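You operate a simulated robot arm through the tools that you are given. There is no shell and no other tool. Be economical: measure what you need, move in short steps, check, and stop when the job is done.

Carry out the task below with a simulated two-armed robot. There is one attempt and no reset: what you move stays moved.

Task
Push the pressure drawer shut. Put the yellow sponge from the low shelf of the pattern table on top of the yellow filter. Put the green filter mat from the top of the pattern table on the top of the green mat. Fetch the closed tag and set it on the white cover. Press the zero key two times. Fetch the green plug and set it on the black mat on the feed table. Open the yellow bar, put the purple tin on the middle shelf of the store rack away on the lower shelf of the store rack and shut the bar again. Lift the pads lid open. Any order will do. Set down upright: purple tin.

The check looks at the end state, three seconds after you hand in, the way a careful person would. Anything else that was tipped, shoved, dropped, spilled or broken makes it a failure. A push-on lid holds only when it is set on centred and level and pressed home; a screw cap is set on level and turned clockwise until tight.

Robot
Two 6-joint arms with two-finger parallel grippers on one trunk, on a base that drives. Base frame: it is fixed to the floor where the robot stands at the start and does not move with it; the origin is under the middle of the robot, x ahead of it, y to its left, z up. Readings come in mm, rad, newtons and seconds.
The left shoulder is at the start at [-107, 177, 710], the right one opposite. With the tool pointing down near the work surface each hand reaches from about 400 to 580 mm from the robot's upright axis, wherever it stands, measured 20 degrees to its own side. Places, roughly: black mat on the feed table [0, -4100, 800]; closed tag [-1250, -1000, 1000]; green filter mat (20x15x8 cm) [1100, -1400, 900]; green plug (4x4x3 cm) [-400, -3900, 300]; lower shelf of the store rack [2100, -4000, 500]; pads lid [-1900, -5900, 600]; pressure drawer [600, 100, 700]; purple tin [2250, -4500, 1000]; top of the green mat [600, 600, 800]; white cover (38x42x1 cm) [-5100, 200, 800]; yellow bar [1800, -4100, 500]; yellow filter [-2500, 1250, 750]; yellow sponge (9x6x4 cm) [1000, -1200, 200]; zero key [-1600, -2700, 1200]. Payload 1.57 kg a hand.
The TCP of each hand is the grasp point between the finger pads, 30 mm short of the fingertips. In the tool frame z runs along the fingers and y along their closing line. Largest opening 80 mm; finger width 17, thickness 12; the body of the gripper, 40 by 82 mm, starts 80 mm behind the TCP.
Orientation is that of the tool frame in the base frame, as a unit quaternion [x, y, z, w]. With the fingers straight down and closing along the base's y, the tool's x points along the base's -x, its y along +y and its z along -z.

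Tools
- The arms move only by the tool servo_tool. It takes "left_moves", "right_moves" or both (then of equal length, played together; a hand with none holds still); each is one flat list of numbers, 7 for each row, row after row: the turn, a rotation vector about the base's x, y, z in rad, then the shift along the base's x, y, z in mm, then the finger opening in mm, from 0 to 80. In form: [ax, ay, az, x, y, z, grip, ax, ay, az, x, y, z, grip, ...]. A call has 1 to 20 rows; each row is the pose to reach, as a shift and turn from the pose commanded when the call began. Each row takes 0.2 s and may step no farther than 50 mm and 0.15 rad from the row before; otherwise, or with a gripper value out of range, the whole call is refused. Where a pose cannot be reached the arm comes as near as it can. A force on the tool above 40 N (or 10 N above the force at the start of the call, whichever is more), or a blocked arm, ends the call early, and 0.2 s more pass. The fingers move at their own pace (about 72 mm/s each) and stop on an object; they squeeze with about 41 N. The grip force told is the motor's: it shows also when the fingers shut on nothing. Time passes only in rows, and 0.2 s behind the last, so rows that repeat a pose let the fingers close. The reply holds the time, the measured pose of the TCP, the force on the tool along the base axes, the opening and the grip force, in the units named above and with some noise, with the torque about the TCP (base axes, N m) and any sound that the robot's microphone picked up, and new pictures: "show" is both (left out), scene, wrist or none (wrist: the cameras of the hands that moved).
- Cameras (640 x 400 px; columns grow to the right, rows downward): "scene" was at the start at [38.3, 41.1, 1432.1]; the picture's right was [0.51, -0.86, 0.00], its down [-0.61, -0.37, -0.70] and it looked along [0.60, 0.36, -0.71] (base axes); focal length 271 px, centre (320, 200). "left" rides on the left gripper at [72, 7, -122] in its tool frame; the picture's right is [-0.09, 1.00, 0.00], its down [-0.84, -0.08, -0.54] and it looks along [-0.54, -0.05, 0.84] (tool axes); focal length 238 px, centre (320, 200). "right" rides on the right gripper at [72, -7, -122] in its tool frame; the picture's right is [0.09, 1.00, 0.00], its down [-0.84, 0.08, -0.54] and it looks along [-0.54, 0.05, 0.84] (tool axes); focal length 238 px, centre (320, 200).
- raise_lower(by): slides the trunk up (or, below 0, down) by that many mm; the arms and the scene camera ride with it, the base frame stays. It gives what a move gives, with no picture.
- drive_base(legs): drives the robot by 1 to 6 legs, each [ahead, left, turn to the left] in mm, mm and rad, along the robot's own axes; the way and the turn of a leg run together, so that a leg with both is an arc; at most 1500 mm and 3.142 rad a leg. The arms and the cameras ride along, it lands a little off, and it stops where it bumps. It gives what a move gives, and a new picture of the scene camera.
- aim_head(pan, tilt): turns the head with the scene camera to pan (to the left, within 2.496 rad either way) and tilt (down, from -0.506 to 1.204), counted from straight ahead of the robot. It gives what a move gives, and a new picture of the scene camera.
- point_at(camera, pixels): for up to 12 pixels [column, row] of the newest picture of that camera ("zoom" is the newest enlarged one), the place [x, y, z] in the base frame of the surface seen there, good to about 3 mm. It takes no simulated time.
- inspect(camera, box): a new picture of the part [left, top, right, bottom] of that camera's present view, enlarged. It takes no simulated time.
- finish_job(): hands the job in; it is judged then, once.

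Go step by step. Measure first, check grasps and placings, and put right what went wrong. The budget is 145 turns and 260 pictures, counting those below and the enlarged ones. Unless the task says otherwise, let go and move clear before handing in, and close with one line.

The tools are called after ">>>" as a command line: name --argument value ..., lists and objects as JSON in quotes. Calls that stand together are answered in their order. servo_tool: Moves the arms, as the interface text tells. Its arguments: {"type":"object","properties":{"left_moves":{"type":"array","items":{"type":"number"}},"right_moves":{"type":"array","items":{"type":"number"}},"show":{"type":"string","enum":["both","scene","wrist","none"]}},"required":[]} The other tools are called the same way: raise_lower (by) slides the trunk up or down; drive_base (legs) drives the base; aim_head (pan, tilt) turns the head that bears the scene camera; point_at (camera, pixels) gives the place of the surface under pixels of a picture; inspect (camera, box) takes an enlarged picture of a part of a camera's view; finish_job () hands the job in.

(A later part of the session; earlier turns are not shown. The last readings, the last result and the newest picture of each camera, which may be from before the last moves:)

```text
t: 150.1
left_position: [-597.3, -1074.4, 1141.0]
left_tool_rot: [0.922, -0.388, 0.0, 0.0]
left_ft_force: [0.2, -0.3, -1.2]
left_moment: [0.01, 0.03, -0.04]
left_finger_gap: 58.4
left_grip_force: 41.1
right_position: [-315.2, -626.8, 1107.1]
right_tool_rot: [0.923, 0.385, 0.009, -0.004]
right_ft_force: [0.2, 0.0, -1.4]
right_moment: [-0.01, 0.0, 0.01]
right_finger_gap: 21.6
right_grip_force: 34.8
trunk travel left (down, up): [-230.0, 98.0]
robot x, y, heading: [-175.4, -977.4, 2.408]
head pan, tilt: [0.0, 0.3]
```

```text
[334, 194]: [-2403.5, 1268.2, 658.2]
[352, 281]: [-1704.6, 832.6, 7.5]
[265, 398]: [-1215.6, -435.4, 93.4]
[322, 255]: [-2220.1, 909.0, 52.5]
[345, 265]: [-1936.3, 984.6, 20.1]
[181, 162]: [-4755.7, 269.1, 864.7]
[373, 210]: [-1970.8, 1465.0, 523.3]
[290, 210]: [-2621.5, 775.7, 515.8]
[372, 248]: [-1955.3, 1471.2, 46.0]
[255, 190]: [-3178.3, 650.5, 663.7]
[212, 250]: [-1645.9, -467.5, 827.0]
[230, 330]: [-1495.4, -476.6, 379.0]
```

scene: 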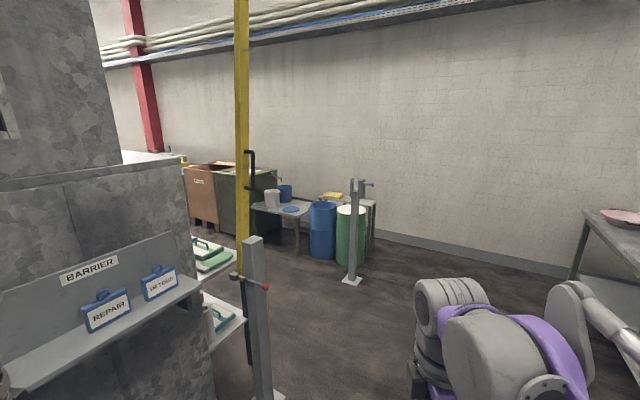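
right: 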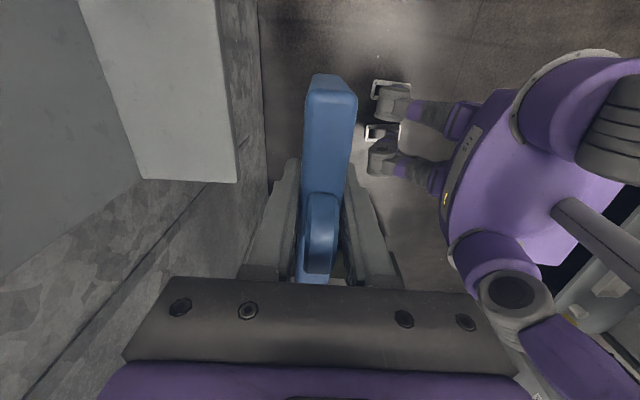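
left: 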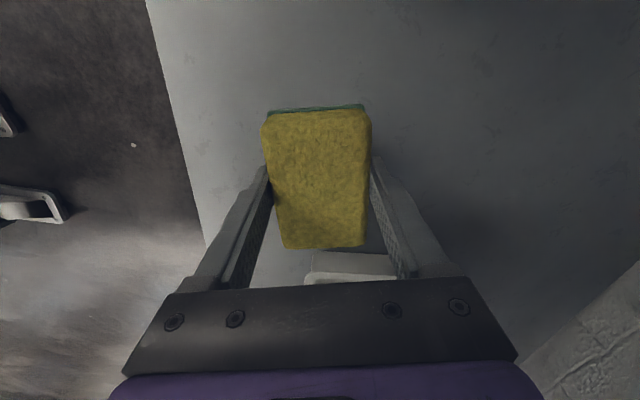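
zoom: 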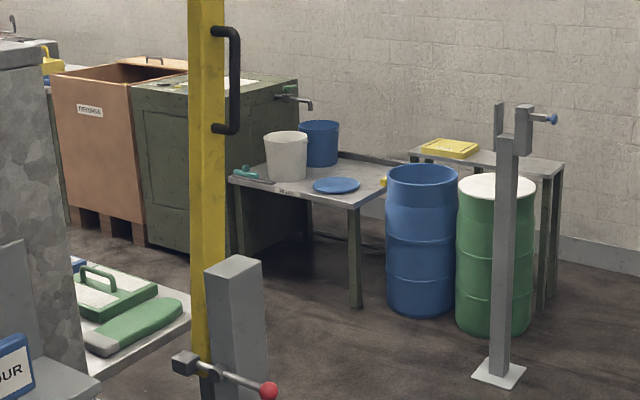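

The yellow flat item sits on the small table behind the blue barrel, at about [-2403,1268,658]. I'll drive between the two posts and stop in front of the barrels.

>>> drive_base --legs '[[1044, -375, 0], [677, 368, 0], [0, 0, -0.528], [404, 476, 0]]'

>>> aim_head --pan 0.1 --tilt 0.6

```text
t: 165.4
left_position: [-2455.6, 563.9, 1141.4]
left_tool_rot: [0.79, -0.613, 0.0, 0.001]
left_ft_force: [-0.3, -0.9, -0.7]
left_moment: [0.05, -0.01, 0.04]
left_finger_gap: 58.4
left_grip_force: 40.8
right_position: [-1987.0, 811.5, 1107.2]
right_tool_rot: [0.991, 0.133, 0.01, -0.002]
right_ft_force: [0.1, 0.5, -1.5]
right_moment: [0.02, -0.02, -0.01]
right_finger_gap: 21.4
right_grip_force: 35.0
trunk travel left (down, up): [-230.0, 98.0]
robot x, y, heading: [-2041.8, 440.5, 1.886]
head pan, tilt: [0.0, 0.3]
```

scene: 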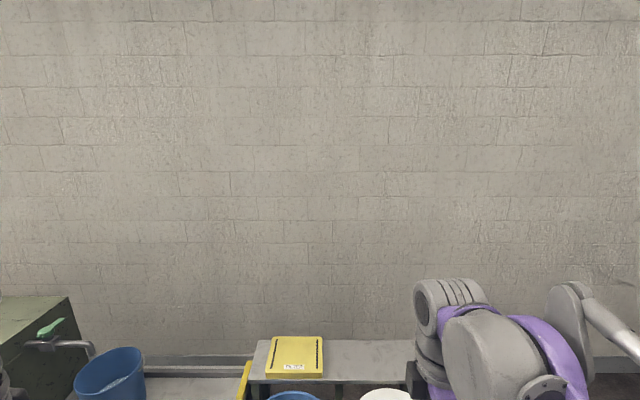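

```text
t: 166.2
left_position: [-2455.8, 563.0, 1141.9]
left_tool_rot: [0.79, -0.613, -0.001, 0.0]
left_ft_force: [-1.3, -0.7, -0.2]
left_moment: [-0.02, 0.01, -0.01]
left_finger_gap: 58.4
left_grip_force: 41.3
right_position: [-1987.3, 811.5, 1107.7]
right_tool_rot: [0.991, 0.134, 0.01, -0.001]
right_ft_force: [0.0, -0.6, -1.8]
right_moment: [-0.01, -0.01, 0.03]
right_finger_gap: 21.6
right_grip_force: 34.4
trunk travel left (down, up): [-230.0, 98.0]
robot x, y, heading: [-2042.6, 437.7, 1.89]
head pan, tilt: [0.099, 0.6]
```

scene: 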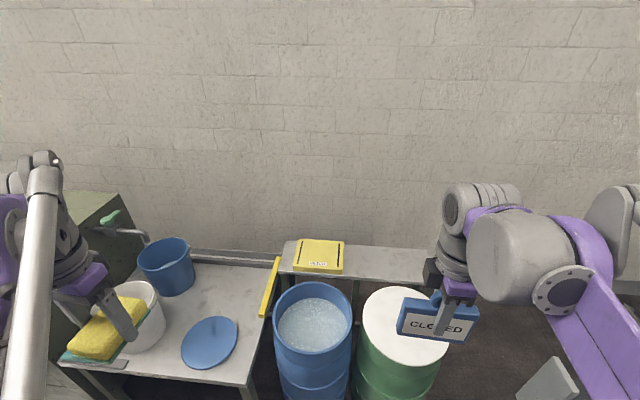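

I'm facing the barrels: the yellow filter is at (320,255) behind the water-filled blue barrel. I'll measure it.

>>> inspect --camera "scene" --box '[250, 220, 410, 320]'

>>> point_at --camera "scene" --pixels '[[298, 242], [342, 244], [295, 268], [341, 270], [320, 254], [312, 288], [312, 345], [270, 290], [425, 268], [400, 295], [262, 300], [312, 320]]'

```text
4.00 times, centred on (330, 270) of scene
```

zoom: 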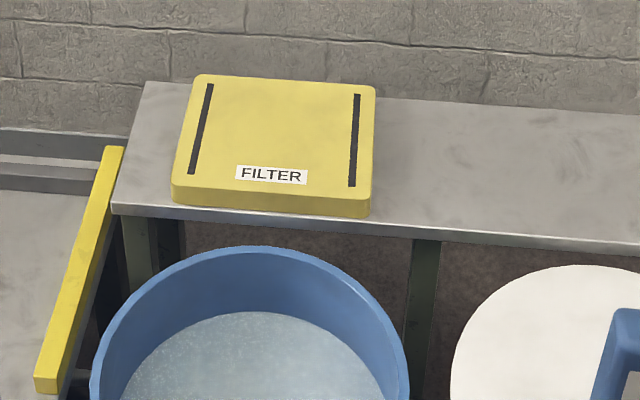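

```text
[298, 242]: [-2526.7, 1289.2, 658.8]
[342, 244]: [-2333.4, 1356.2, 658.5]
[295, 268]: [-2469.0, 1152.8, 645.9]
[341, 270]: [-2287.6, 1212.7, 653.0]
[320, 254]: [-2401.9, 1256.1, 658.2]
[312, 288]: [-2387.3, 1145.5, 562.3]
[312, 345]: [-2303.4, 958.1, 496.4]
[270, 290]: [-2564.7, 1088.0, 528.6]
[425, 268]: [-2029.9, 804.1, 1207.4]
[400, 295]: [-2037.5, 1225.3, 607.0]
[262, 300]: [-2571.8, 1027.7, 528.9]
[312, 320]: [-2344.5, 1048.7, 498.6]
```

The filter's top is centred at [-2404,1253,658] and measures 200×150 mm. I'll drive 150 mm closer and extend the left hand over the barrel with a slight forward tilt.

>>> drive_base --legs '[[150, 0, 0]]'

>>> servo_tool --left_moves '[0.02, 0.007, 0, 7, 38, -22, 0, 0.04, 0.013, 0, 15, 76, -44, 0, 0.06, 0.02, 0, 22, 114, -66, 0, 0.08, 0.027, 0, 30, 152, -88, 0, 0.1, 0.034, 0, 37, 190, -110, 0, 0.122, 0.04, 0, 45, 229, -133, 0, 0.142, 0.047, 0, 52, 267, -155, 0, 0.163, 0.054, 0, 59, 305, -178, 0, 0.183, 0.06, 0, 67, 343, -200, 0, 0.203, 0.067, 0, 74, 381, -222, 0, 0.224, 0.074, 0, 82, 419, -244, 0, 0.244, 0.081, 0, 89, 458, -266, 0, 0.265, 0.087, 0, 97, 496, -289, 0, 0.285, 0.094, 0, 104, 534, -311, 0]'

```text
t: 167.6
left_position: [-2500.4, 703.4, 1142.7]
left_tool_rot: [0.79, -0.613, -0.001, -0.001]
left_ft_force: [0.7, 0.4, -0.4]
left_moment: [-0.03, 0.0, 0.0]
left_finger_gap: 58.5
left_grip_force: 41.1
right_position: [-2031.9, 950.0, 1107.1]
right_tool_rot: [0.991, 0.132, 0.01, -0.001]
right_ft_force: [0.2, -0.1, -1.1]
right_moment: [-0.02, 0.03, -0.01]
right_finger_gap: 21.7
right_grip_force: 34.6
trunk travel left (down, up): [-230.0, 98.0]
robot x, y, heading: [-2082.8, 577.3, 1.889]
head pan, tilt: [0.099, 0.6]
```

scene: 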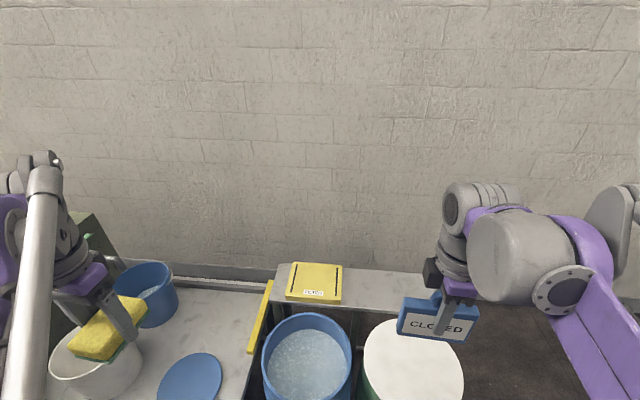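

```text
t: 170.6
left_position: [-2395.5, 1239.3, 829.7]
left_tool_rot: [0.78, -0.607, -0.124, -0.082]
left_ft_force: [1.3, 0.1, 0.5]
left_moment: [-0.01, 0.0, 0.03]
left_finger_gap: 58.5
left_grip_force: 41.3
right_position: [-2031.3, 951.6, 1106.1]
right_tool_rot: [0.991, 0.132, 0.01, -0.001]
right_ft_force: [-0.1, -0.1, -1.6]
right_moment: [-0.03, 0.0, -0.02]
right_finger_gap: 21.8
right_grip_force: 34.7
trunk travel left (down, up): [-230.0, 98.0]
robot x, y, heading: [-2087.4, 580.8, 1.885]
head pan, tilt: [0.099, 0.6]
```

scene: 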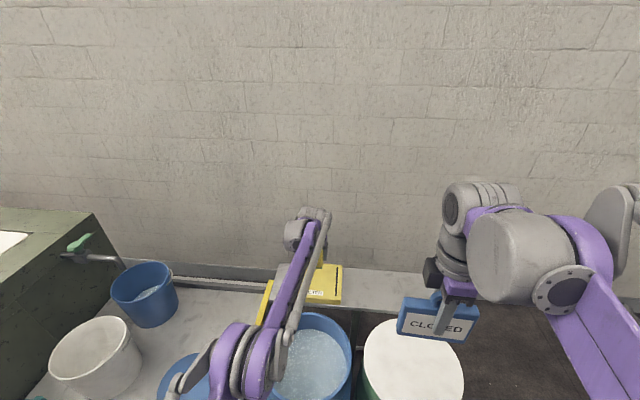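
left: 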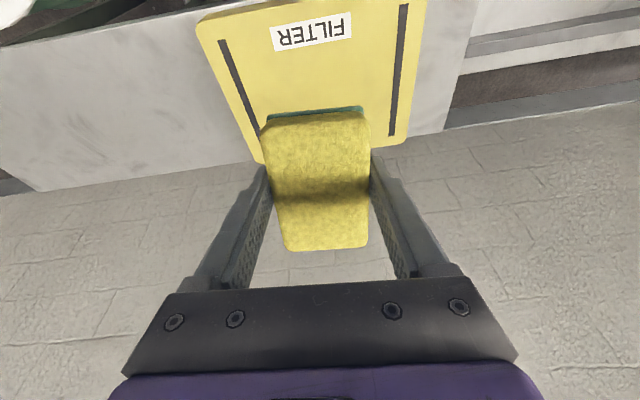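

It reached the pose. I'll lower to just above the filter while levelling the tool.

>>> servo_tool --left_moves '[-0.06, -0.02, 0, -1, 0, -30, 0, -0.12, -0.04, 0, -2, 0, -60, 0, -0.18, -0.06, 0, -3, 0, -90, 0, -0.24, -0.08, 0, -3, 0, -105, 0, -0.285, -0.094, 0, -3, 0, -115, 0, -0.285, -0.094, 0, -3, 0, -115, 0]'

```text
t: 172.0
left_position: [-2392.1, 1196.6, 718.6]
left_tool_rot: [0.79, -0.614, 0.001, 0.001]
left_ft_force: [-0.2, 0.3, -0.5]
left_moment: [-0.03, 0.01, 0.0]
left_finger_gap: 58.3
left_grip_force: 41.8
left hand out of reach, approached as far as the arm can: row 2, 3, 4, 5, 6
right_position: [-2031.0, 950.4, 1106.4]
right_tool_rot: [0.991, 0.133, 0.01, -0.001]
right_ft_force: [-0.2, -0.7, -2.1]
right_moment: [-0.03, 0.0, -0.03]
right_finger_gap: 21.6
right_grip_force: 34.6
trunk travel left (down, up): [-230.0, 98.0]
robot x, y, heading: [-2087.0, 576.8, 1.88]
head pan, tilt: [0.099, 0.6]
```

scene: 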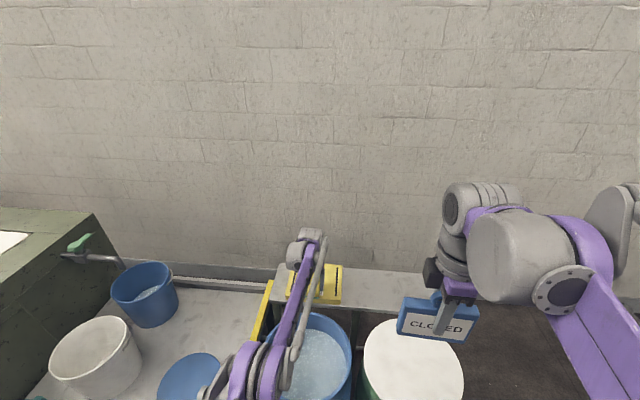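
left: 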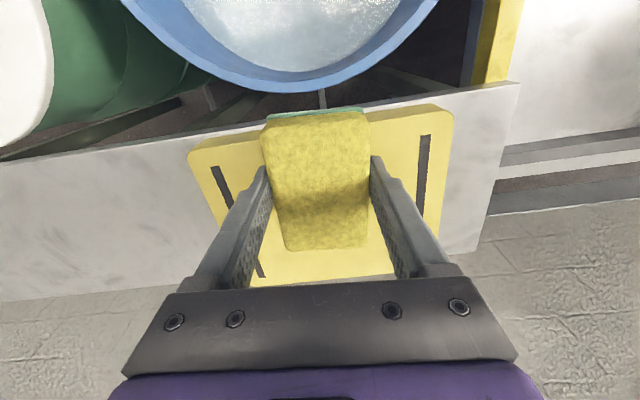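

With the tool vertical it stops about 57 mm short of the filter's centre. I'll allow a 0.2 rad tilt to reach further.

>>> servo_tool --left_moves '[0.095, 0.031, 0, 0, 0, 5, 0, 0.19, 0.063, 0, 0, 0, 5, 0, 0.21, 0.07, 0, 0, 0, 5, 0]' --show "wrist"

```text
t: 172.8
left_position: [-2390.7, 1198.4, 722.8]
left_tool_rot: [0.784, -0.611, -0.092, -0.061]
left_ft_force: [1.1, 0.1, -0.4]
left_moment: [0.02, 0.0, -0.01]
left_finger_gap: 58.6
left_grip_force: 40.2
right_position: [-2032.2, 949.9, 1106.3]
right_tool_rot: [0.991, 0.133, 0.01, -0.002]
right_ft_force: [-0.4, -0.3, -1.9]
right_moment: [-0.02, 0.0, 0.0]
right_finger_gap: 21.6
right_grip_force: 34.9
trunk travel left (down, up): [-230.0, 98.0]
robot x, y, heading: [-2079.6, 574.3, 1.878]
head pan, tilt: [0.099, 0.6]
```

left: 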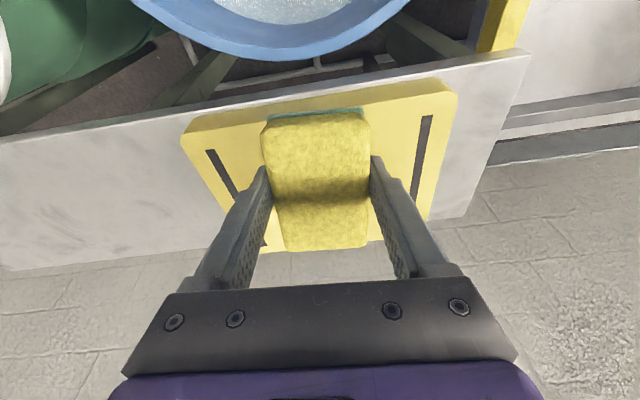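

The tilted tool now has reach in hand. I'll move 40 mm in, lower to contact, and release.

>>> servo_tool --left_moves '[0, 0, 0, -6, 19, 0, 0, 0, 0, 0, -12, 38, 0, 0, 0, 0, 0, -12, 38, -10, 0, 0, 0, 0, -12, 38, -17, 0, 0, 0, 0, -12, 38, -22, 0, 0, 0, 0, -12, 38, -22, 0]' --show "wrist"

```text
t: 174.2
left_position: [-2402.6, 1235.8, 701.0]
left_tool_rot: [0.785, -0.61, -0.093, -0.062]
left_ft_force: [-0.4, -0.2, 4.2]
left_moment: [-0.06, -0.1, 0.0]
left_finger_gap: 58.4
left_grip_force: 40.4
right_position: [-2031.4, 949.9, 1108.4]
right_tool_rot: [0.991, 0.133, 0.009, -0.001]
right_ft_force: [-0.1, -0.3, -2.3]
right_moment: [-0.03, -0.04, -0.03]
right_finger_gap: 21.3
right_grip_force: 34.7
trunk travel left (down, up): [-230.0, 98.0]
robot x, y, heading: [-2086.9, 575.3, 1.884]
head pan, tilt: [0.099, 0.6]
```

left: 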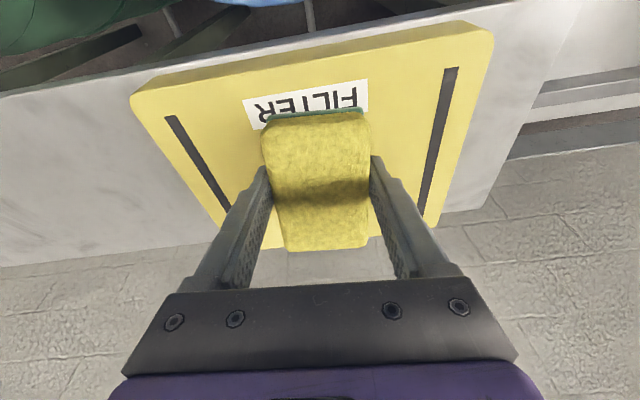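

There's contact at 4 N and the sponge sits over the filter's middle. I'll open and rise straight back along the tool axis.

>>> servo_tool --left_moves '[0, 0, 0, 0, 0, 0, 78, 0, 0, 0, 0, 0, 0, 80, 0, 0, 0, 2, -6, 30, 80, 0, 0, 0, 4, -14, 75, 80, 0, 0, 0, 8, -30, 120, 80, 0, 0, 0, 14, -50, 160, 80, 0, 0, 0, 24, -80, 200, 80]'

```text
refused: row 7 steps farther than a row can; nothing moved
```

>>> servo_tool --left_moves '[0, 0, 0, 0, 0, 0, 78, 0, 0, 0, 0, 0, 0, 80, 0, 0, 0, 2, -6, 30, 80, 0, 0, 0, 4, -14, 70, 80, 0, 0, 0, 8, -28, 110, 80, 0, 0, 0, 14, -46, 150, 80, 0, 0, 0, 22, -70, 190, 80]'

```text
t: 175.8
left_position: [-2379.3, 1161.6, 889.8]
left_tool_rot: [0.784, -0.61, -0.093, -0.061]
left_ft_force: [0.7, 0.3, -0.3]
left_moment: [0.02, 0.0, -0.06]
left_finger_gap: 79.9
left_grip_force: 0.0
right_position: [-2031.3, 949.1, 1107.7]
right_tool_rot: [0.991, 0.132, 0.01, -0.001]
right_ft_force: [-0.1, 1.4, -1.4]
right_moment: [0.01, 0.02, -0.01]
right_finger_gap: 21.7
right_grip_force: 34.6
trunk travel left (down, up): [-230.0, 98.0]
robot x, y, heading: [-2083.8, 576.7, 1.884]
head pan, tilt: [0.099, 0.6]
```

scene: 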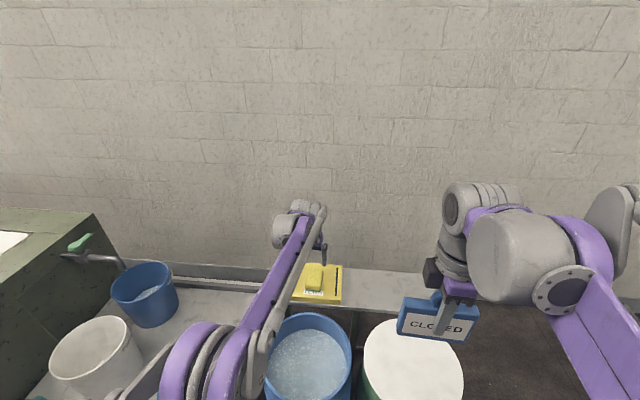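
left: 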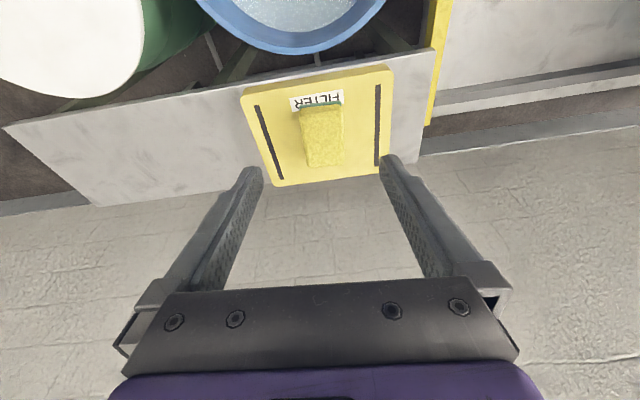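

The sponge lies flat on the filter. I'll retract the left arm, back up, and turn toward the white cover.

>>> servo_tool --left_moves '[-0.025, -0.008, 0, -1, -39, 19, 80, -0.05, -0.016, 0, -2, -78, 38, 80, -0.075, -0.024, 0, -3, -117, 57, 80, -0.1, -0.032, 0, -4, -156, 76, 80, -0.125, -0.04, 0, -5, -195, 95, 80, -0.15, -0.048, 0, -6, -234, 114, 80, -0.175, -0.056, 0, -7, -273, 133, 80, -0.2, -0.064, 0, -8, -312, 152, 60, -0.21, -0.07, 0, -10, -351, 170, 40]' --show "none"

>>> drive_base --legs '[[-400, 0, 0], [0, 0, 1.26]]'

>>> aim_head --pan 0.0 --tilt 0.25

```text
t: 177.8
left_position: [-2389.5, 813.3, 1060.0]
left_tool_rot: [0.789, -0.614, 0.0, 0.0]
left_ft_force: [0.2, -0.6, 0.6]
left_moment: [0.04, -0.01, 0.01]
left_finger_gap: 40.3
left_grip_force: 0.0
right_position: [-2031.4, 949.7, 1107.9]
right_tool_rot: [0.991, 0.133, 0.009, -0.001]
right_ft_force: [-0.7, -0.4, -1.8]
right_moment: [-0.02, 0.0, 0.0]
right_finger_gap: 21.4
right_grip_force: 34.7
trunk travel left (down, up): [-230.0, 98.0]
robot x, y, heading: [-2089.5, 576.1, 1.879]
head pan, tilt: [0.099, 0.6]
```

```text
t: 183.4
left_position: [-2287.9, -8.8, 1059.8]
left_tool_rot: [0.999, -0.044, 0.001, 0.0]
left_ft_force: [-0.7, 0.0, 0.1]
left_moment: [0.01, 0.01, 0.02]
left_finger_gap: 39.8
left_grip_force: 0.2
right_position: [-2298.0, 372.9, 1107.4]
right_tool_rot: [0.731, 0.682, 0.007, -0.006]
right_ft_force: [0.0, 0.5, -1.1]
right_moment: [0.03, -0.01, -0.01]
right_finger_gap: 21.5
right_grip_force: 34.1
trunk travel left (down, up): [-230.0, 98.0]
robot x, y, heading: [-1963.5, 197.2, 3.116]
head pan, tilt: [0.099, 0.6]
```

scene: 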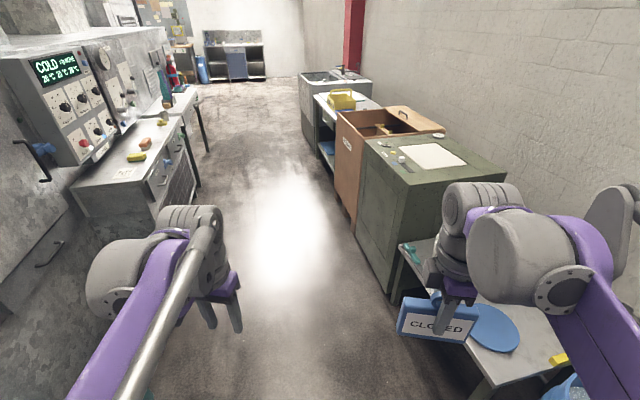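

```text
t: 184.2
left_position: [-2287.6, -11.0, 1059.1]
left_tool_rot: [0.999, -0.045, -0.001, 0.0]
left_ft_force: [-1.2, -0.2, 0.2]
left_moment: [0.02, 0.02, -0.01]
left_finger_gap: 40.2
left_grip_force: 0.0
right_position: [-2298.9, 373.0, 1108.0]
right_tool_rot: [0.731, 0.682, 0.007, -0.007]
right_ft_force: [-0.1, -0.6, -2.1]
right_moment: [0.0, 0.01, 0.03]
right_finger_gap: 21.7
right_grip_force: 34.8
trunk travel left (down, up): [-230.0, 98.0]
robot x, y, heading: [-1966.4, 203.5, 3.113]
head pan, tilt: [0.0, 0.25]
```

scene: 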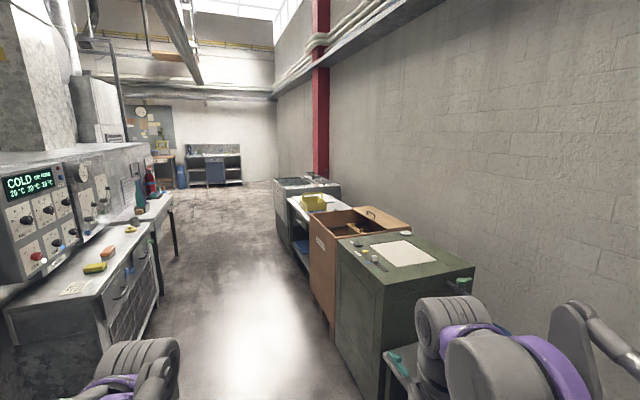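

Down the aisle on the right I see a white surface with a yellow box at (315,203). I'll measure it.

>>> inspect --camera "scene" --box '[260, 160, 420, 260]'

>>> point_at --camera "scene" --pixels '[[300, 207], [312, 203], [326, 215], [305, 190], [310, 218], [405, 252], [277, 255], [325, 335], [338, 375], [170, 300], [295, 243]]'

```text
4.00 times, centred on (340, 210) of scene
```

zoom: 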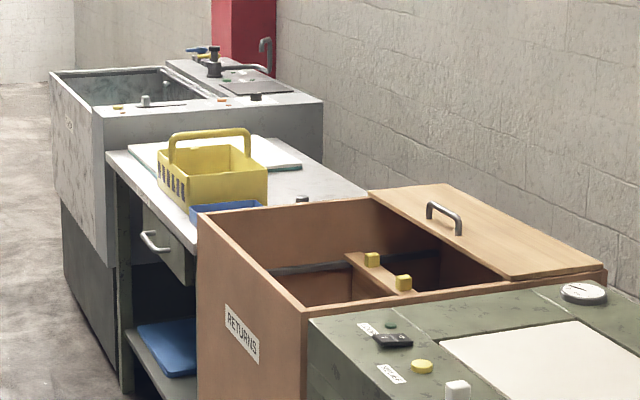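

```text
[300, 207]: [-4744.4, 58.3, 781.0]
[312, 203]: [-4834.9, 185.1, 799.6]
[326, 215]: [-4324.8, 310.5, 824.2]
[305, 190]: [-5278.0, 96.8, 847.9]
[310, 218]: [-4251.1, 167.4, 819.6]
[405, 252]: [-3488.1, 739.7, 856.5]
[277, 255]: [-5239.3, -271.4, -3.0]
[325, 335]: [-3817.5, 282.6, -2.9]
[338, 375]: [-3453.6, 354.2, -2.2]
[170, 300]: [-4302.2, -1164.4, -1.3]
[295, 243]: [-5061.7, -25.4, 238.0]
```

The white cover lies behind the yellow basket on the small table, past the wooden bin. I'll drive along the aisle and turn to face it.

>>> drive_base --legs '[[0, 0, 0.33], [1480, 0, 0], [1460, 0, 0], [0, 0, -1.57]]'

>>> aim_head --pan 0.0 --tilt 0.7

```text
t: 203.1
left_position: [-5062.7, -498.2, 1060.2]
left_tool_rot: [0.81, -0.587, 0.0, 0.0]
left_ft_force: [0.1, 0.1, -0.5]
left_moment: [0.02, -0.02, -0.01]
left_finger_gap: 40.0
left_grip_force: 0.1
right_position: [-4716.0, -338.2, 1105.4]
right_tool_rot: [0.986, 0.165, 0.009, -0.001]
right_ft_force: [0.4, 0.6, -1.2]
right_moment: [-0.04, 0.03, -0.01]
right_finger_gap: 21.8
right_grip_force: 34.5
trunk travel left (down, up): [-230.0, 98.0]
robot x, y, heading: [-4744.1, -715.7, 1.952]
head pan, tilt: [0.0, 0.25]
```

scene: 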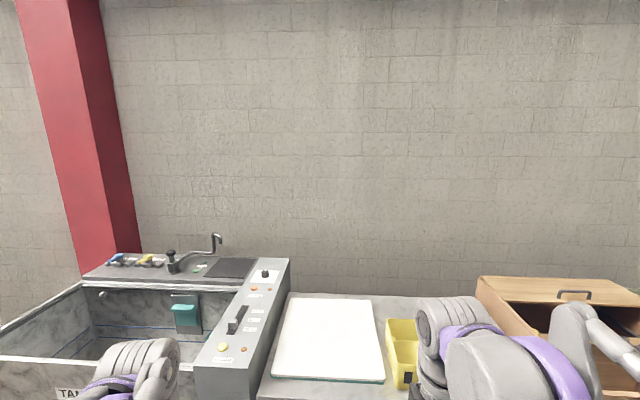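

```text
t: 204.0
left_position: [-5064.4, -497.8, 1060.9]
left_tool_rot: [0.81, -0.587, 0.0, 0.0]
left_ft_force: [0.5, 0.4, 0.0]
left_moment: [-0.03, -0.03, -0.02]
left_finger_gap: 40.0
left_grip_force: 0.1
right_position: [-4714.9, -339.0, 1106.0]
right_tool_rot: [0.986, 0.165, 0.01, -0.002]
right_ft_force: [0.3, 0.2, -0.8]
right_moment: [0.01, -0.01, -0.02]
right_finger_gap: 21.7
right_grip_force: 35.1
trunk travel left (down, up): [-230.0, 98.0]
robot x, y, heading: [-4746.5, -716.3, 1.953]
head pan, tilt: [0.0, 0.7]
```

scene: 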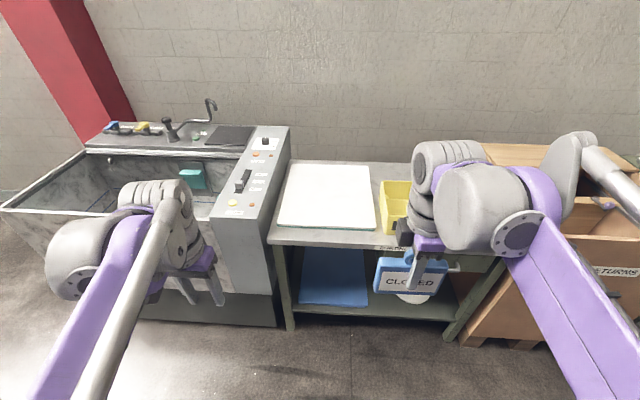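

The white cover is at (328,195) in the scene, clear of the basket. I'll measure it and the edges near it.

>>> point_at --camera "scene" --pixels '[[290, 165], [370, 168], [375, 228], [279, 222], [328, 197], [275, 240], [380, 245], [255, 293], [395, 200], [275, 320], [235, 215], [300, 325]]'

```text
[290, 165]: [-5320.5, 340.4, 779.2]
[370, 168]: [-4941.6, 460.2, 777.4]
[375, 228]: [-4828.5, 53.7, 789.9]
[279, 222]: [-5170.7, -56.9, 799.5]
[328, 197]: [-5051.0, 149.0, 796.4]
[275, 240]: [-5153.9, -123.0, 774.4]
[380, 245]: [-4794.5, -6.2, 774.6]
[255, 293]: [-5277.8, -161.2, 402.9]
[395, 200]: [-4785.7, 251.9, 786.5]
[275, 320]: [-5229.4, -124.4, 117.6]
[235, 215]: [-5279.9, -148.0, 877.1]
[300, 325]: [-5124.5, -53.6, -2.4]
```

The cover's top is z≈797, centred at [-5051,149]. I'll drive up to it and bring the tag over its middle.

>>> drive_base --legs '[[345, 50, 0]]'

>>> servo_tool --right_moves '[0, 0, 0, -29, 30, -10, 0, 0, 0, 0, -58, 59, -20, 0, 0, 0, 0, -87, 89, -30, 0, 0, 0, 0, -116, 118, -40, 0, 0, 0, 0, -145, 148, -50, 0, 0, 0, 0, -145, 148, -95, 0, 0, 0, 0, -145, 148, -140, 0, 0, 0, 0, -145, 148, -185, 0, 0, 0, 0, -145, 148, -205, 0]'

```text
t: 206.3
left_position: [-5237.3, -193.1, 1059.4]
left_tool_rot: [0.808, -0.59, 0.001, 0.0]
left_ft_force: [0.1, -0.1, 1.2]
left_moment: [-0.03, 0.05, 0.0]
left_finger_gap: 40.0
left_grip_force: 0.0
right_position: [-4888.3, -35.8, 1108.1]
right_tool_rot: [0.987, 0.163, 0.009, -0.001]
right_ft_force: [0.1, -0.6, -2.7]
right_moment: [-0.02, 0.01, -0.01]
right_finger_gap: 21.6
right_grip_force: 34.8
trunk travel left (down, up): [-230.0, 98.0]
robot x, y, heading: [-4918.0, -412.6, 1.945]
head pan, tilt: [0.0, 0.7]
```

scene: 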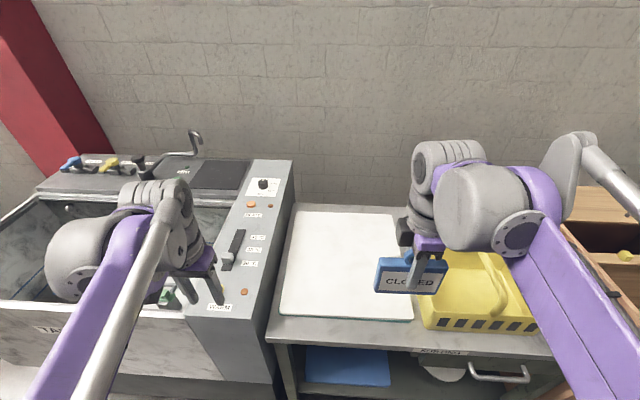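

```text
t: 208.3
left_position: [-5236.6, -193.1, 1060.4]
left_tool_rot: [0.808, -0.589, 0.0, -0.001]
left_ft_force: [-0.1, 0.1, 0.0]
left_moment: [-0.02, -0.01, -0.01]
left_finger_gap: 40.0
left_grip_force: 0.0
right_position: [-5031.9, 112.8, 902.1]
right_tool_rot: [0.987, 0.163, 0.009, -0.001]
right_ft_force: [-0.5, -0.6, -1.0]
right_moment: [0.01, 0.04, -0.01]
right_finger_gap: 21.5
right_grip_force: 34.4
trunk travel left (down, up): [-230.0, 98.0]
robot x, y, heading: [-4915.3, -413.2, 1.943]
head pan, tilt: [0.0, 0.7]
```

scene: 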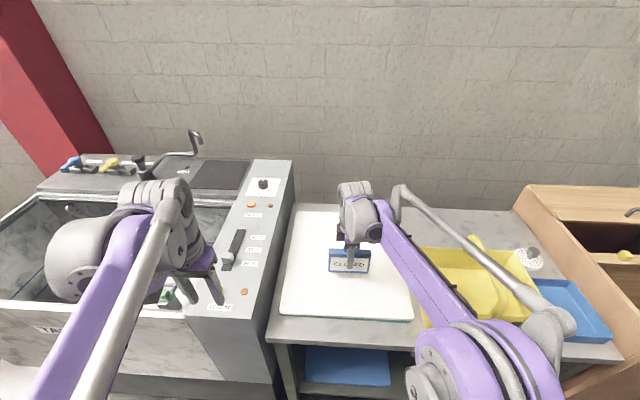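
right: 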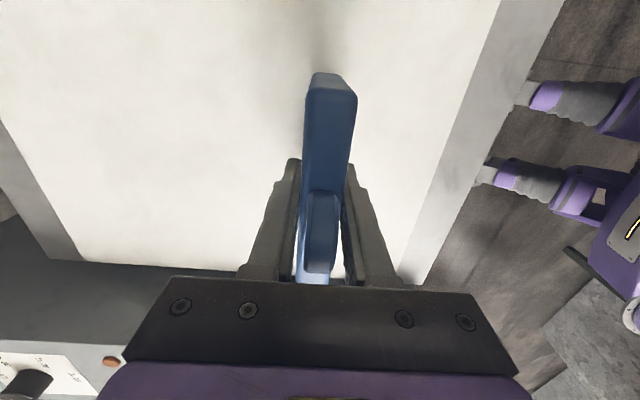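

The tag hangs over the cover's near middle. I'll lower slowly to contact.

>>> servo_tool --right_moves '[0, 0, 0, 0, 0, -18, 0, 0, 0, 0, 0, 0, -26, 0, 0, 0, 0, 0, 0, -32, 0, 0, 0, 0, 0, 0, -35, 0, 0, 0, 0, 0, 0, -37, 0]' --show "none"

```text
t: 209.5
left_position: [-5237.7, -193.9, 1059.6]
left_tool_rot: [0.808, -0.589, 0.0, 0.0]
left_ft_force: [-0.3, -0.3, 0.0]
left_moment: [0.02, -0.03, 0.01]
left_finger_gap: 39.7
left_grip_force: 0.1
right_position: [-5032.2, 112.4, 867.9]
right_tool_rot: [0.987, 0.163, 0.01, -0.002]
right_ft_force: [-1.6, 4.5, 15.5]
right_moment: [0.13, 0.3, -0.02]
right_finger_gap: 21.4
right_grip_force: 34.4
trunk travel left (down, up): [-230.0, 98.0]
robot x, y, heading: [-4918.4, -409.0, 1.946]
head pan, tilt: [0.0, 0.7]
```

Contact at 15 N. I'll ease up 1 mm, open, and rise.

>>> servo_tool --right_moves '[0, 0, 0, 0, 0, 1.5, 0, 0, 0, 0, 0, 0, 1.5, 30, 0, 0, 0, 0, 0, 1.5, 50, 0, 0, 0, 0, 0, 1.5, 60, 0, 0, 0, 0, 0, 40, 60, 0, 0, 0, 0, 0, 85, 60, 0, 0, 0, 0, 0, 130, 60, 0, 0, 0, 0, 0, 175, 60, 0, 0, 0, 15, -38, 200, 60, 0, 0, 0, 30, -76, 220, 60, 0, 0, 0, 45, -114, 230, 60]'

```text
t: 211.9
left_position: [-5235.4, -193.2, 1059.7]
left_tool_rot: [0.808, -0.589, 0.0, -0.001]
left_ft_force: [-0.1, 0.1, 0.2]
left_moment: [0.01, 0.02, -0.02]
left_finger_gap: 40.1
left_grip_force: 0.1
right_position: [-4987.4, -2.5, 1095.0]
right_tool_rot: [0.987, 0.162, 0.009, -0.003]
right_ft_force: [0.8, -0.3, 0.0]
right_moment: [0.01, -0.01, -0.01]
right_finger_gap: 59.9
right_grip_force: 0.1
trunk travel left (down, up): [-230.0, 98.0]
robot x, y, heading: [-4921.1, -410.6, 1.948]
head pan, tilt: [0.0, 0.7]
```

scene: 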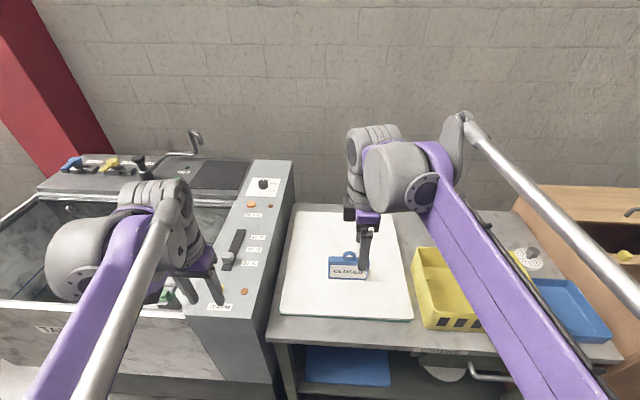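
right: 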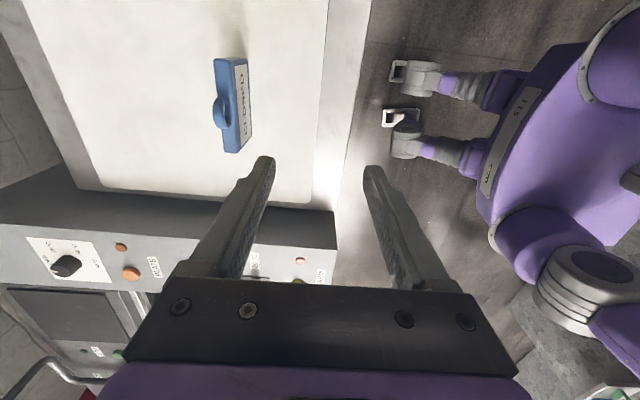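

The tag stands upright on the white cover. Next is the zero key, so I'll drive back along the aisle, through the barrier, and down the corridor.

>>> drive_base --legs '[[-330, 0, 0], [0, 0, -1.648], [1500, 0, 0], [1500, 0, 0], [1450, 0, 0], [0, -1300, 0]]'

>>> aim_head --pan -1.7 --tilt 0.35

```text
t: 249.9
left_position: [26.9, -289.9, 1059.5]
left_tool_rot: [-0.126, 0.992, 0.0, 0.0]
left_ft_force: [0.4, -0.8, -0.7]
left_moment: [-0.02, 0.04, 0.01]
left_finger_gap: 40.1
left_grip_force: 0.0
right_position: [204.9, -549.2, 1094.1]
right_tool_rot: [0.796, -0.606, 0.008, 0.005]
right_ft_force: [0.3, -0.6, -0.5]
right_moment: [-0.02, -0.01, -0.02]
right_finger_gap: 60.1
right_grip_force: 0.1
trunk travel left (down, up): [-230.0, 98.0]
robot x, y, heading: [-209.6, -597.7, 0.313]
head pan, tilt: [0.0, 0.7]
```

scene: 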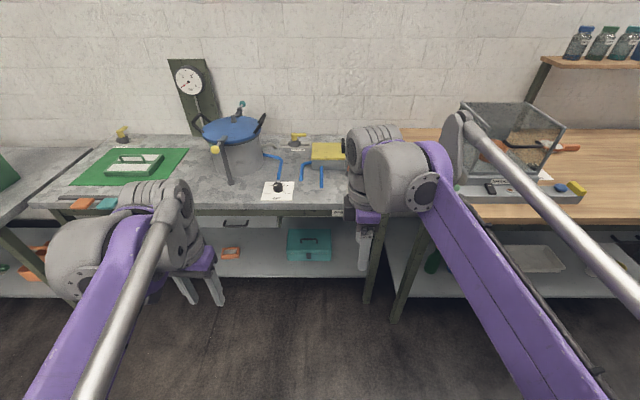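

```text
t: 251.6
left_position: [26.7, -289.4, 1060.3]
left_tool_rot: [-0.127, 0.992, 0.0, 0.0]
left_ft_force: [0.6, -0.5, -0.5]
left_moment: [-0.01, -0.03, -0.01]
left_finger_gap: 39.9
left_grip_force: 0.0
right_position: [205.5, -549.5, 1094.1]
right_tool_rot: [0.796, -0.605, 0.007, 0.006]
right_ft_force: [0.0, 0.1, -1.0]
right_moment: [-0.01, 0.03, 0.02]
right_finger_gap: 60.1
right_grip_force: 0.1
trunk travel left (down, up): [-230.0, 98.0]
robot x, y, heading: [-206.7, -597.5, 0.317]
head pan, tilt: [-1.7, 0.351]
```

scene: 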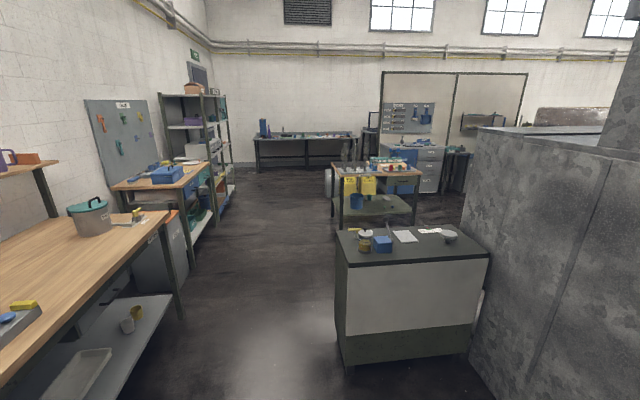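

There's a good overview here: the green cabinet, the feed table behind it, and the store rack at left. I'll measure these for navigation.

>>> point_at --camera "scene" --pixels '[[345, 365], [470, 352], [334, 228], [490, 252], [333, 235], [335, 168], [420, 172], [415, 222], [230, 190], [160, 260], [400, 165], [285, 150]]'

>>> inspect --camera "scene" --box '[310, 90, 500, 230]'

```text
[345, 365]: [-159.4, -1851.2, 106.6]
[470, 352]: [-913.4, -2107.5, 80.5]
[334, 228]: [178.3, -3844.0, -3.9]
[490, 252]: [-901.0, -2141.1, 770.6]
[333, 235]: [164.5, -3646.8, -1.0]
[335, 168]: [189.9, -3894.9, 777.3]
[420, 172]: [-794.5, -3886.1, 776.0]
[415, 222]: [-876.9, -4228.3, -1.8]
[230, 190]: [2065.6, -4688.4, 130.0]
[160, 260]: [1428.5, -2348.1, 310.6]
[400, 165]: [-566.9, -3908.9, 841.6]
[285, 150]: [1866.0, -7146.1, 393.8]
```

```text
2.86 times, centred on (405, 160) of scene
```

zoom: 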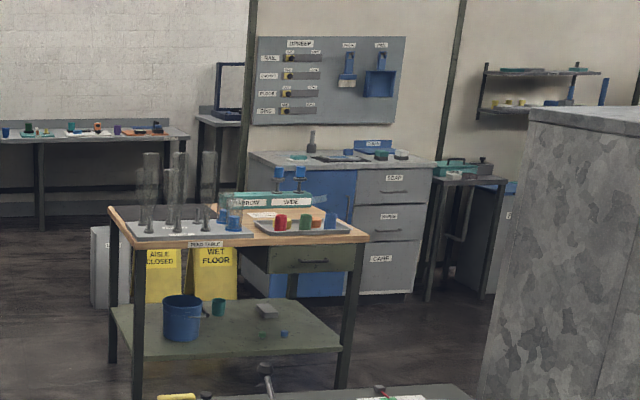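

I'll slip past the cabinet to its far side and look toward the zero key.

>>> drive_base --legs '[[120, 0, -0.017], [0, -1400, 0], [0, -900, 0]]'

>>> aim_head --pan -2.45 --tilt 0.3

```text
t: 272.9
left_position: [820.9, -2467.7, 1059.8]
left_tool_rot: [-0.118, 0.993, 0.0, 0.0]
left_ft_force: [0.4, 0.2, -1.1]
left_moment: [0.02, -0.01, 0.0]
left_finger_gap: 40.1
left_grip_force: 0.1
right_position: [993.9, -2728.3, 1094.2]
right_tool_rot: [0.791, -0.612, 0.008, 0.006]
right_ft_force: [0.9, 0.6, 0.8]
right_moment: [-0.04, -0.01, -0.01]
right_finger_gap: 60.5
right_grip_force: 0.0
trunk travel left (down, up): [-230.0, 98.0]
robot x, y, heading: [579.9, -2766.0, 0.297]
head pan, tilt: [-1.7, 0.351]
```

scene: 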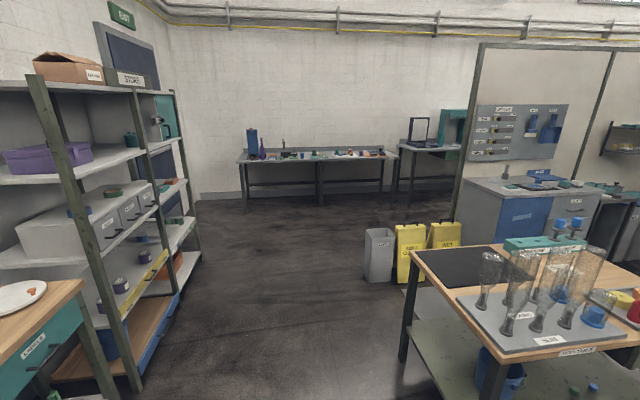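

```text
t: 274.0
left_position: [822.2, -2466.9, 1059.0]
left_tool_rot: [-0.119, 0.993, 0.0, 0.001]
left_ft_force: [0.2, 0.3, 0.4]
left_moment: [-0.02, -0.02, 0.01]
left_finger_gap: 39.9
left_grip_force: 0.1
right_position: [994.2, -2728.2, 1094.3]
right_tool_rot: [0.791, -0.612, 0.008, 0.006]
right_ft_force: [0.8, 0.4, -0.5]
right_moment: [0.03, -0.01, 0.01]
right_finger_gap: 59.9
right_grip_force: 0.1
trunk travel left (down, up): [-230.0, 98.0]
robot x, y, heading: [578.6, -2770.4, 0.301]
head pan, tilt: [-2.45, 0.3]
```

scene: 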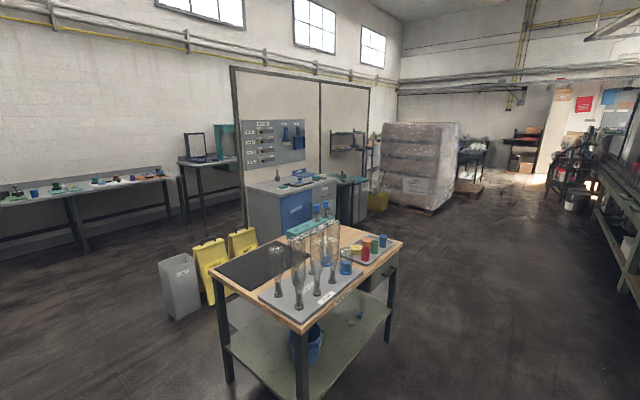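

I see the feed table with the black mat at (245,263). I'll measure the table's corners and the passage.

>>> point_at --camera "scene" --pixels '[[300, 330], [404, 242], [212, 275], [345, 225], [248, 265], [390, 320], [640, 290], [600, 215], [570, 180], [360, 318]]'

>>> drive_base --legs '[[0, 0, 1.57]]'

>>> aim_head --pan 1.1 --tilt 0.3

```text
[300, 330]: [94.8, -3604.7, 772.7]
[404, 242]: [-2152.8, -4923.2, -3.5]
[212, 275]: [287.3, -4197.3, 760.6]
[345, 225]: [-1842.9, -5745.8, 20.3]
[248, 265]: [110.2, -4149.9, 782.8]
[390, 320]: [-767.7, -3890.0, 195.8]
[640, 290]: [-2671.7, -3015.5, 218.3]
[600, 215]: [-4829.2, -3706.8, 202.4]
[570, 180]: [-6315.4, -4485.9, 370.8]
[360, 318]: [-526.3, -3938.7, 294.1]
```

```text
t: 278.2
left_position: [274.8, -2532.9, 1059.4]
left_tool_rot: [0.792, -0.611, 0.0, 0.001]
left_ft_force: [0.2, -0.3, -0.6]
left_moment: [-0.02, 0.02, -0.02]
left_finger_gap: 40.3
left_grip_force: 0.1
right_position: [532.6, -2353.5, 1095.2]
right_tool_rot: [0.991, 0.136, 0.009, -0.002]
right_ft_force: [0.9, 0.8, 0.9]
right_moment: [0.0, -0.02, 0.01]
right_finger_gap: 59.9
right_grip_force: 0.0
trunk travel left (down, up): [-230.0, 98.0]
robot x, y, heading: [580.9, -2767.8, 1.888]
head pan, tilt: [-2.45, 0.3]
```

scene: 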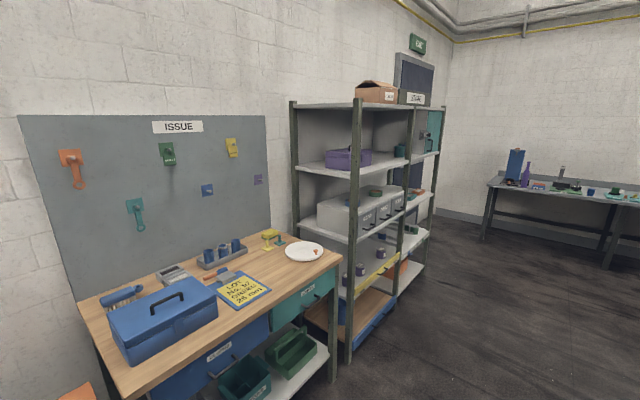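

```text
t: 281.2
left_position: [275.4, -2533.6, 1059.5]
left_tool_rot: [0.792, -0.611, 0.0, 0.0]
left_ft_force: [-0.7, -0.6, 1.2]
left_moment: [0.02, -0.02, 0.0]
left_finger_gap: 40.0
left_grip_force: 0.0
right_position: [533.6, -2354.0, 1096.4]
right_tool_rot: [0.991, 0.135, 0.01, -0.001]
right_ft_force: [-0.6, 0.4, -0.2]
right_moment: [0.0, 0.0, 0.0]
right_finger_gap: 59.9
right_grip_force: 0.1
trunk travel left (down, up): [-230.0, 98.0]
robot x, y, heading: [580.4, -2769.2, 1.887]
head pan, tilt: [1.1, 0.3]
```

scene: 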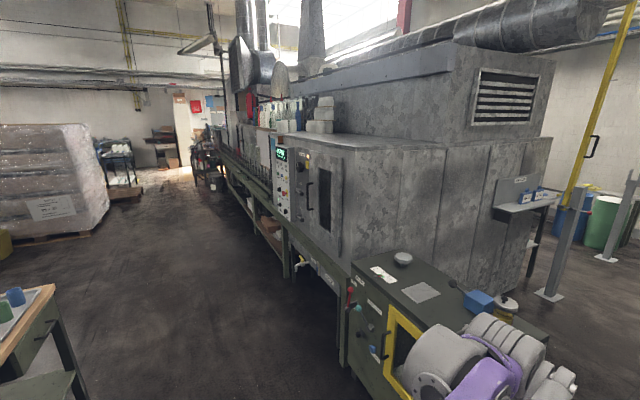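

The machine's far side has a control panel with a green display at (283,180). I'll zoom there.

>>> inspect --camera "scene" --box '[250, 130, 350, 250]'

>>> point_at --camera "scene" --pixels '[[281, 155], [283, 190], [283, 212], [290, 270], [340, 360], [322, 260], [345, 320], [355, 265]]'

```text
3.33 times, centred on (300, 190) of scene
```

zoom: 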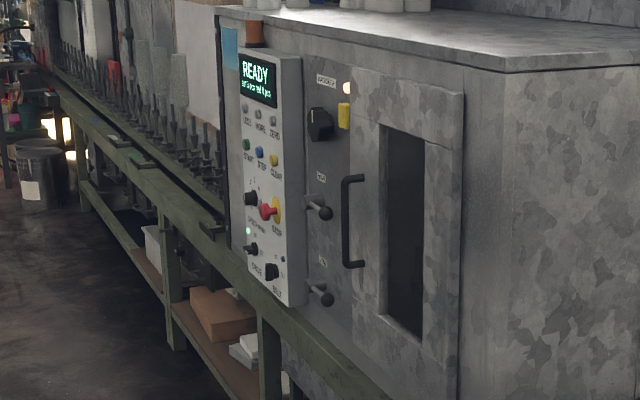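

```text
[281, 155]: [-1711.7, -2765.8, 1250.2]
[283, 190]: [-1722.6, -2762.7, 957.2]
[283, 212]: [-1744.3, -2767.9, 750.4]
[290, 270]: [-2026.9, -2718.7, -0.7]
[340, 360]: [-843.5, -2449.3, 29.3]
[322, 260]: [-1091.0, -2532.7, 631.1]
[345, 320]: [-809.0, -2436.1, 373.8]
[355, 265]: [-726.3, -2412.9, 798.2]
```

The ZERO key is third in the top key row of the panel near [-1712,-2766]. I'll strafe left to face the panel and raise the trunk.

>>> drive_base --legs '[[0, 1300, 0], [0, 1000, 0]]'

>>> raise_lower --by 60

>>> aim_head --pan 0.0 --tilt 0.4

```text
t: 301.4
left_position: [-1899.3, -3179.5, 1059.6]
left_tool_rot: [0.777, -0.63, 0.0, 0.0]
left_ft_force: [0.2, 0.4, -0.2]
left_moment: [0.0, -0.02, 0.02]
left_finger_gap: 39.9
left_grip_force: 0.1
right_position: [-1633.9, -3013.3, 1095.3]
right_tool_rot: [0.994, 0.111, 0.01, -0.001]
right_ft_force: [0.0, 0.3, 0.5]
right_moment: [0.01, -0.01, -0.02]
right_finger_gap: 60.1
right_grip_force: 0.2
trunk travel left (down, up): [-230.0, 98.0]
robot x, y, heading: [-1603.3, -3432.2, 1.843]
head pan, tilt: [1.1, 0.3]
```

scene: 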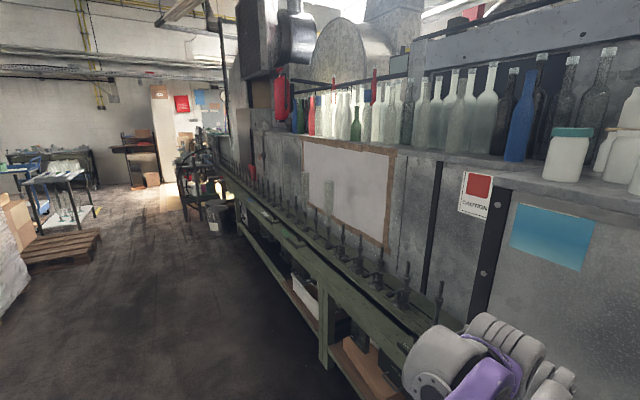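

```text
t: 302.4
left_position: [-1899.9, -3180.4, 1119.8]
left_tool_rot: [0.776, -0.631, 0.0, 0.0]
left_ft_force: [0.7, 0.0, -0.5]
left_moment: [-0.02, -0.01, 0.01]
left_finger_gap: 39.9
left_grip_force: 0.0
right_position: [-1632.9, -3013.9, 1154.9]
right_tool_rot: [0.994, 0.112, 0.01, -0.001]
right_ft_force: [0.5, 0.0, 0.6]
right_moment: [0.0, 0.03, 0.01]
right_finger_gap: 59.9
right_grip_force: 0.0
trunk travel left (down, up): [-290.0, 38.0]
robot x, y, heading: [-1608.9, -3428.4, 1.842]
head pan, tilt: [1.1, 0.3]
```

```text
t: 303.7
left_position: [-1900.3, -3178.7, 1121.2]
left_tool_rot: [0.775, -0.631, 0.0, 0.0]
left_ft_force: [0.3, 0.8, 0.2]
left_moment: [0.01, 0.03, -0.02]
left_finger_gap: 40.0
left_grip_force: 0.1
right_position: [-1633.8, -3013.9, 1154.7]
right_tool_rot: [0.994, 0.111, 0.009, -0.001]
right_ft_force: [1.1, 0.0, 0.5]
right_moment: [-0.02, 0.02, -0.02]
right_finger_gap: 60.1
right_grip_force: 0.0
trunk travel left (down, up): [-290.0, 38.0]
robot x, y, heading: [-1605.3, -3431.1, 1.844]
head pan, tilt: [0.0, 0.4]
```

scene: 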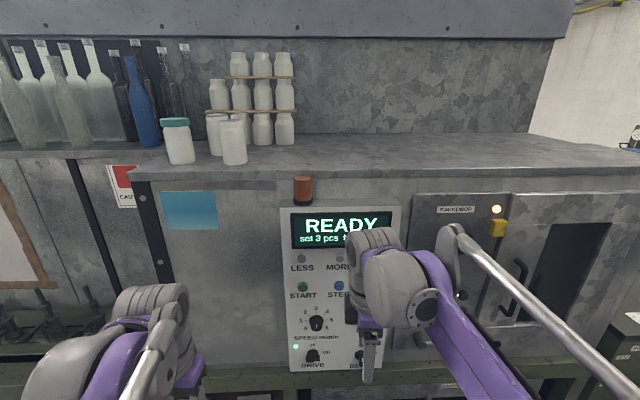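

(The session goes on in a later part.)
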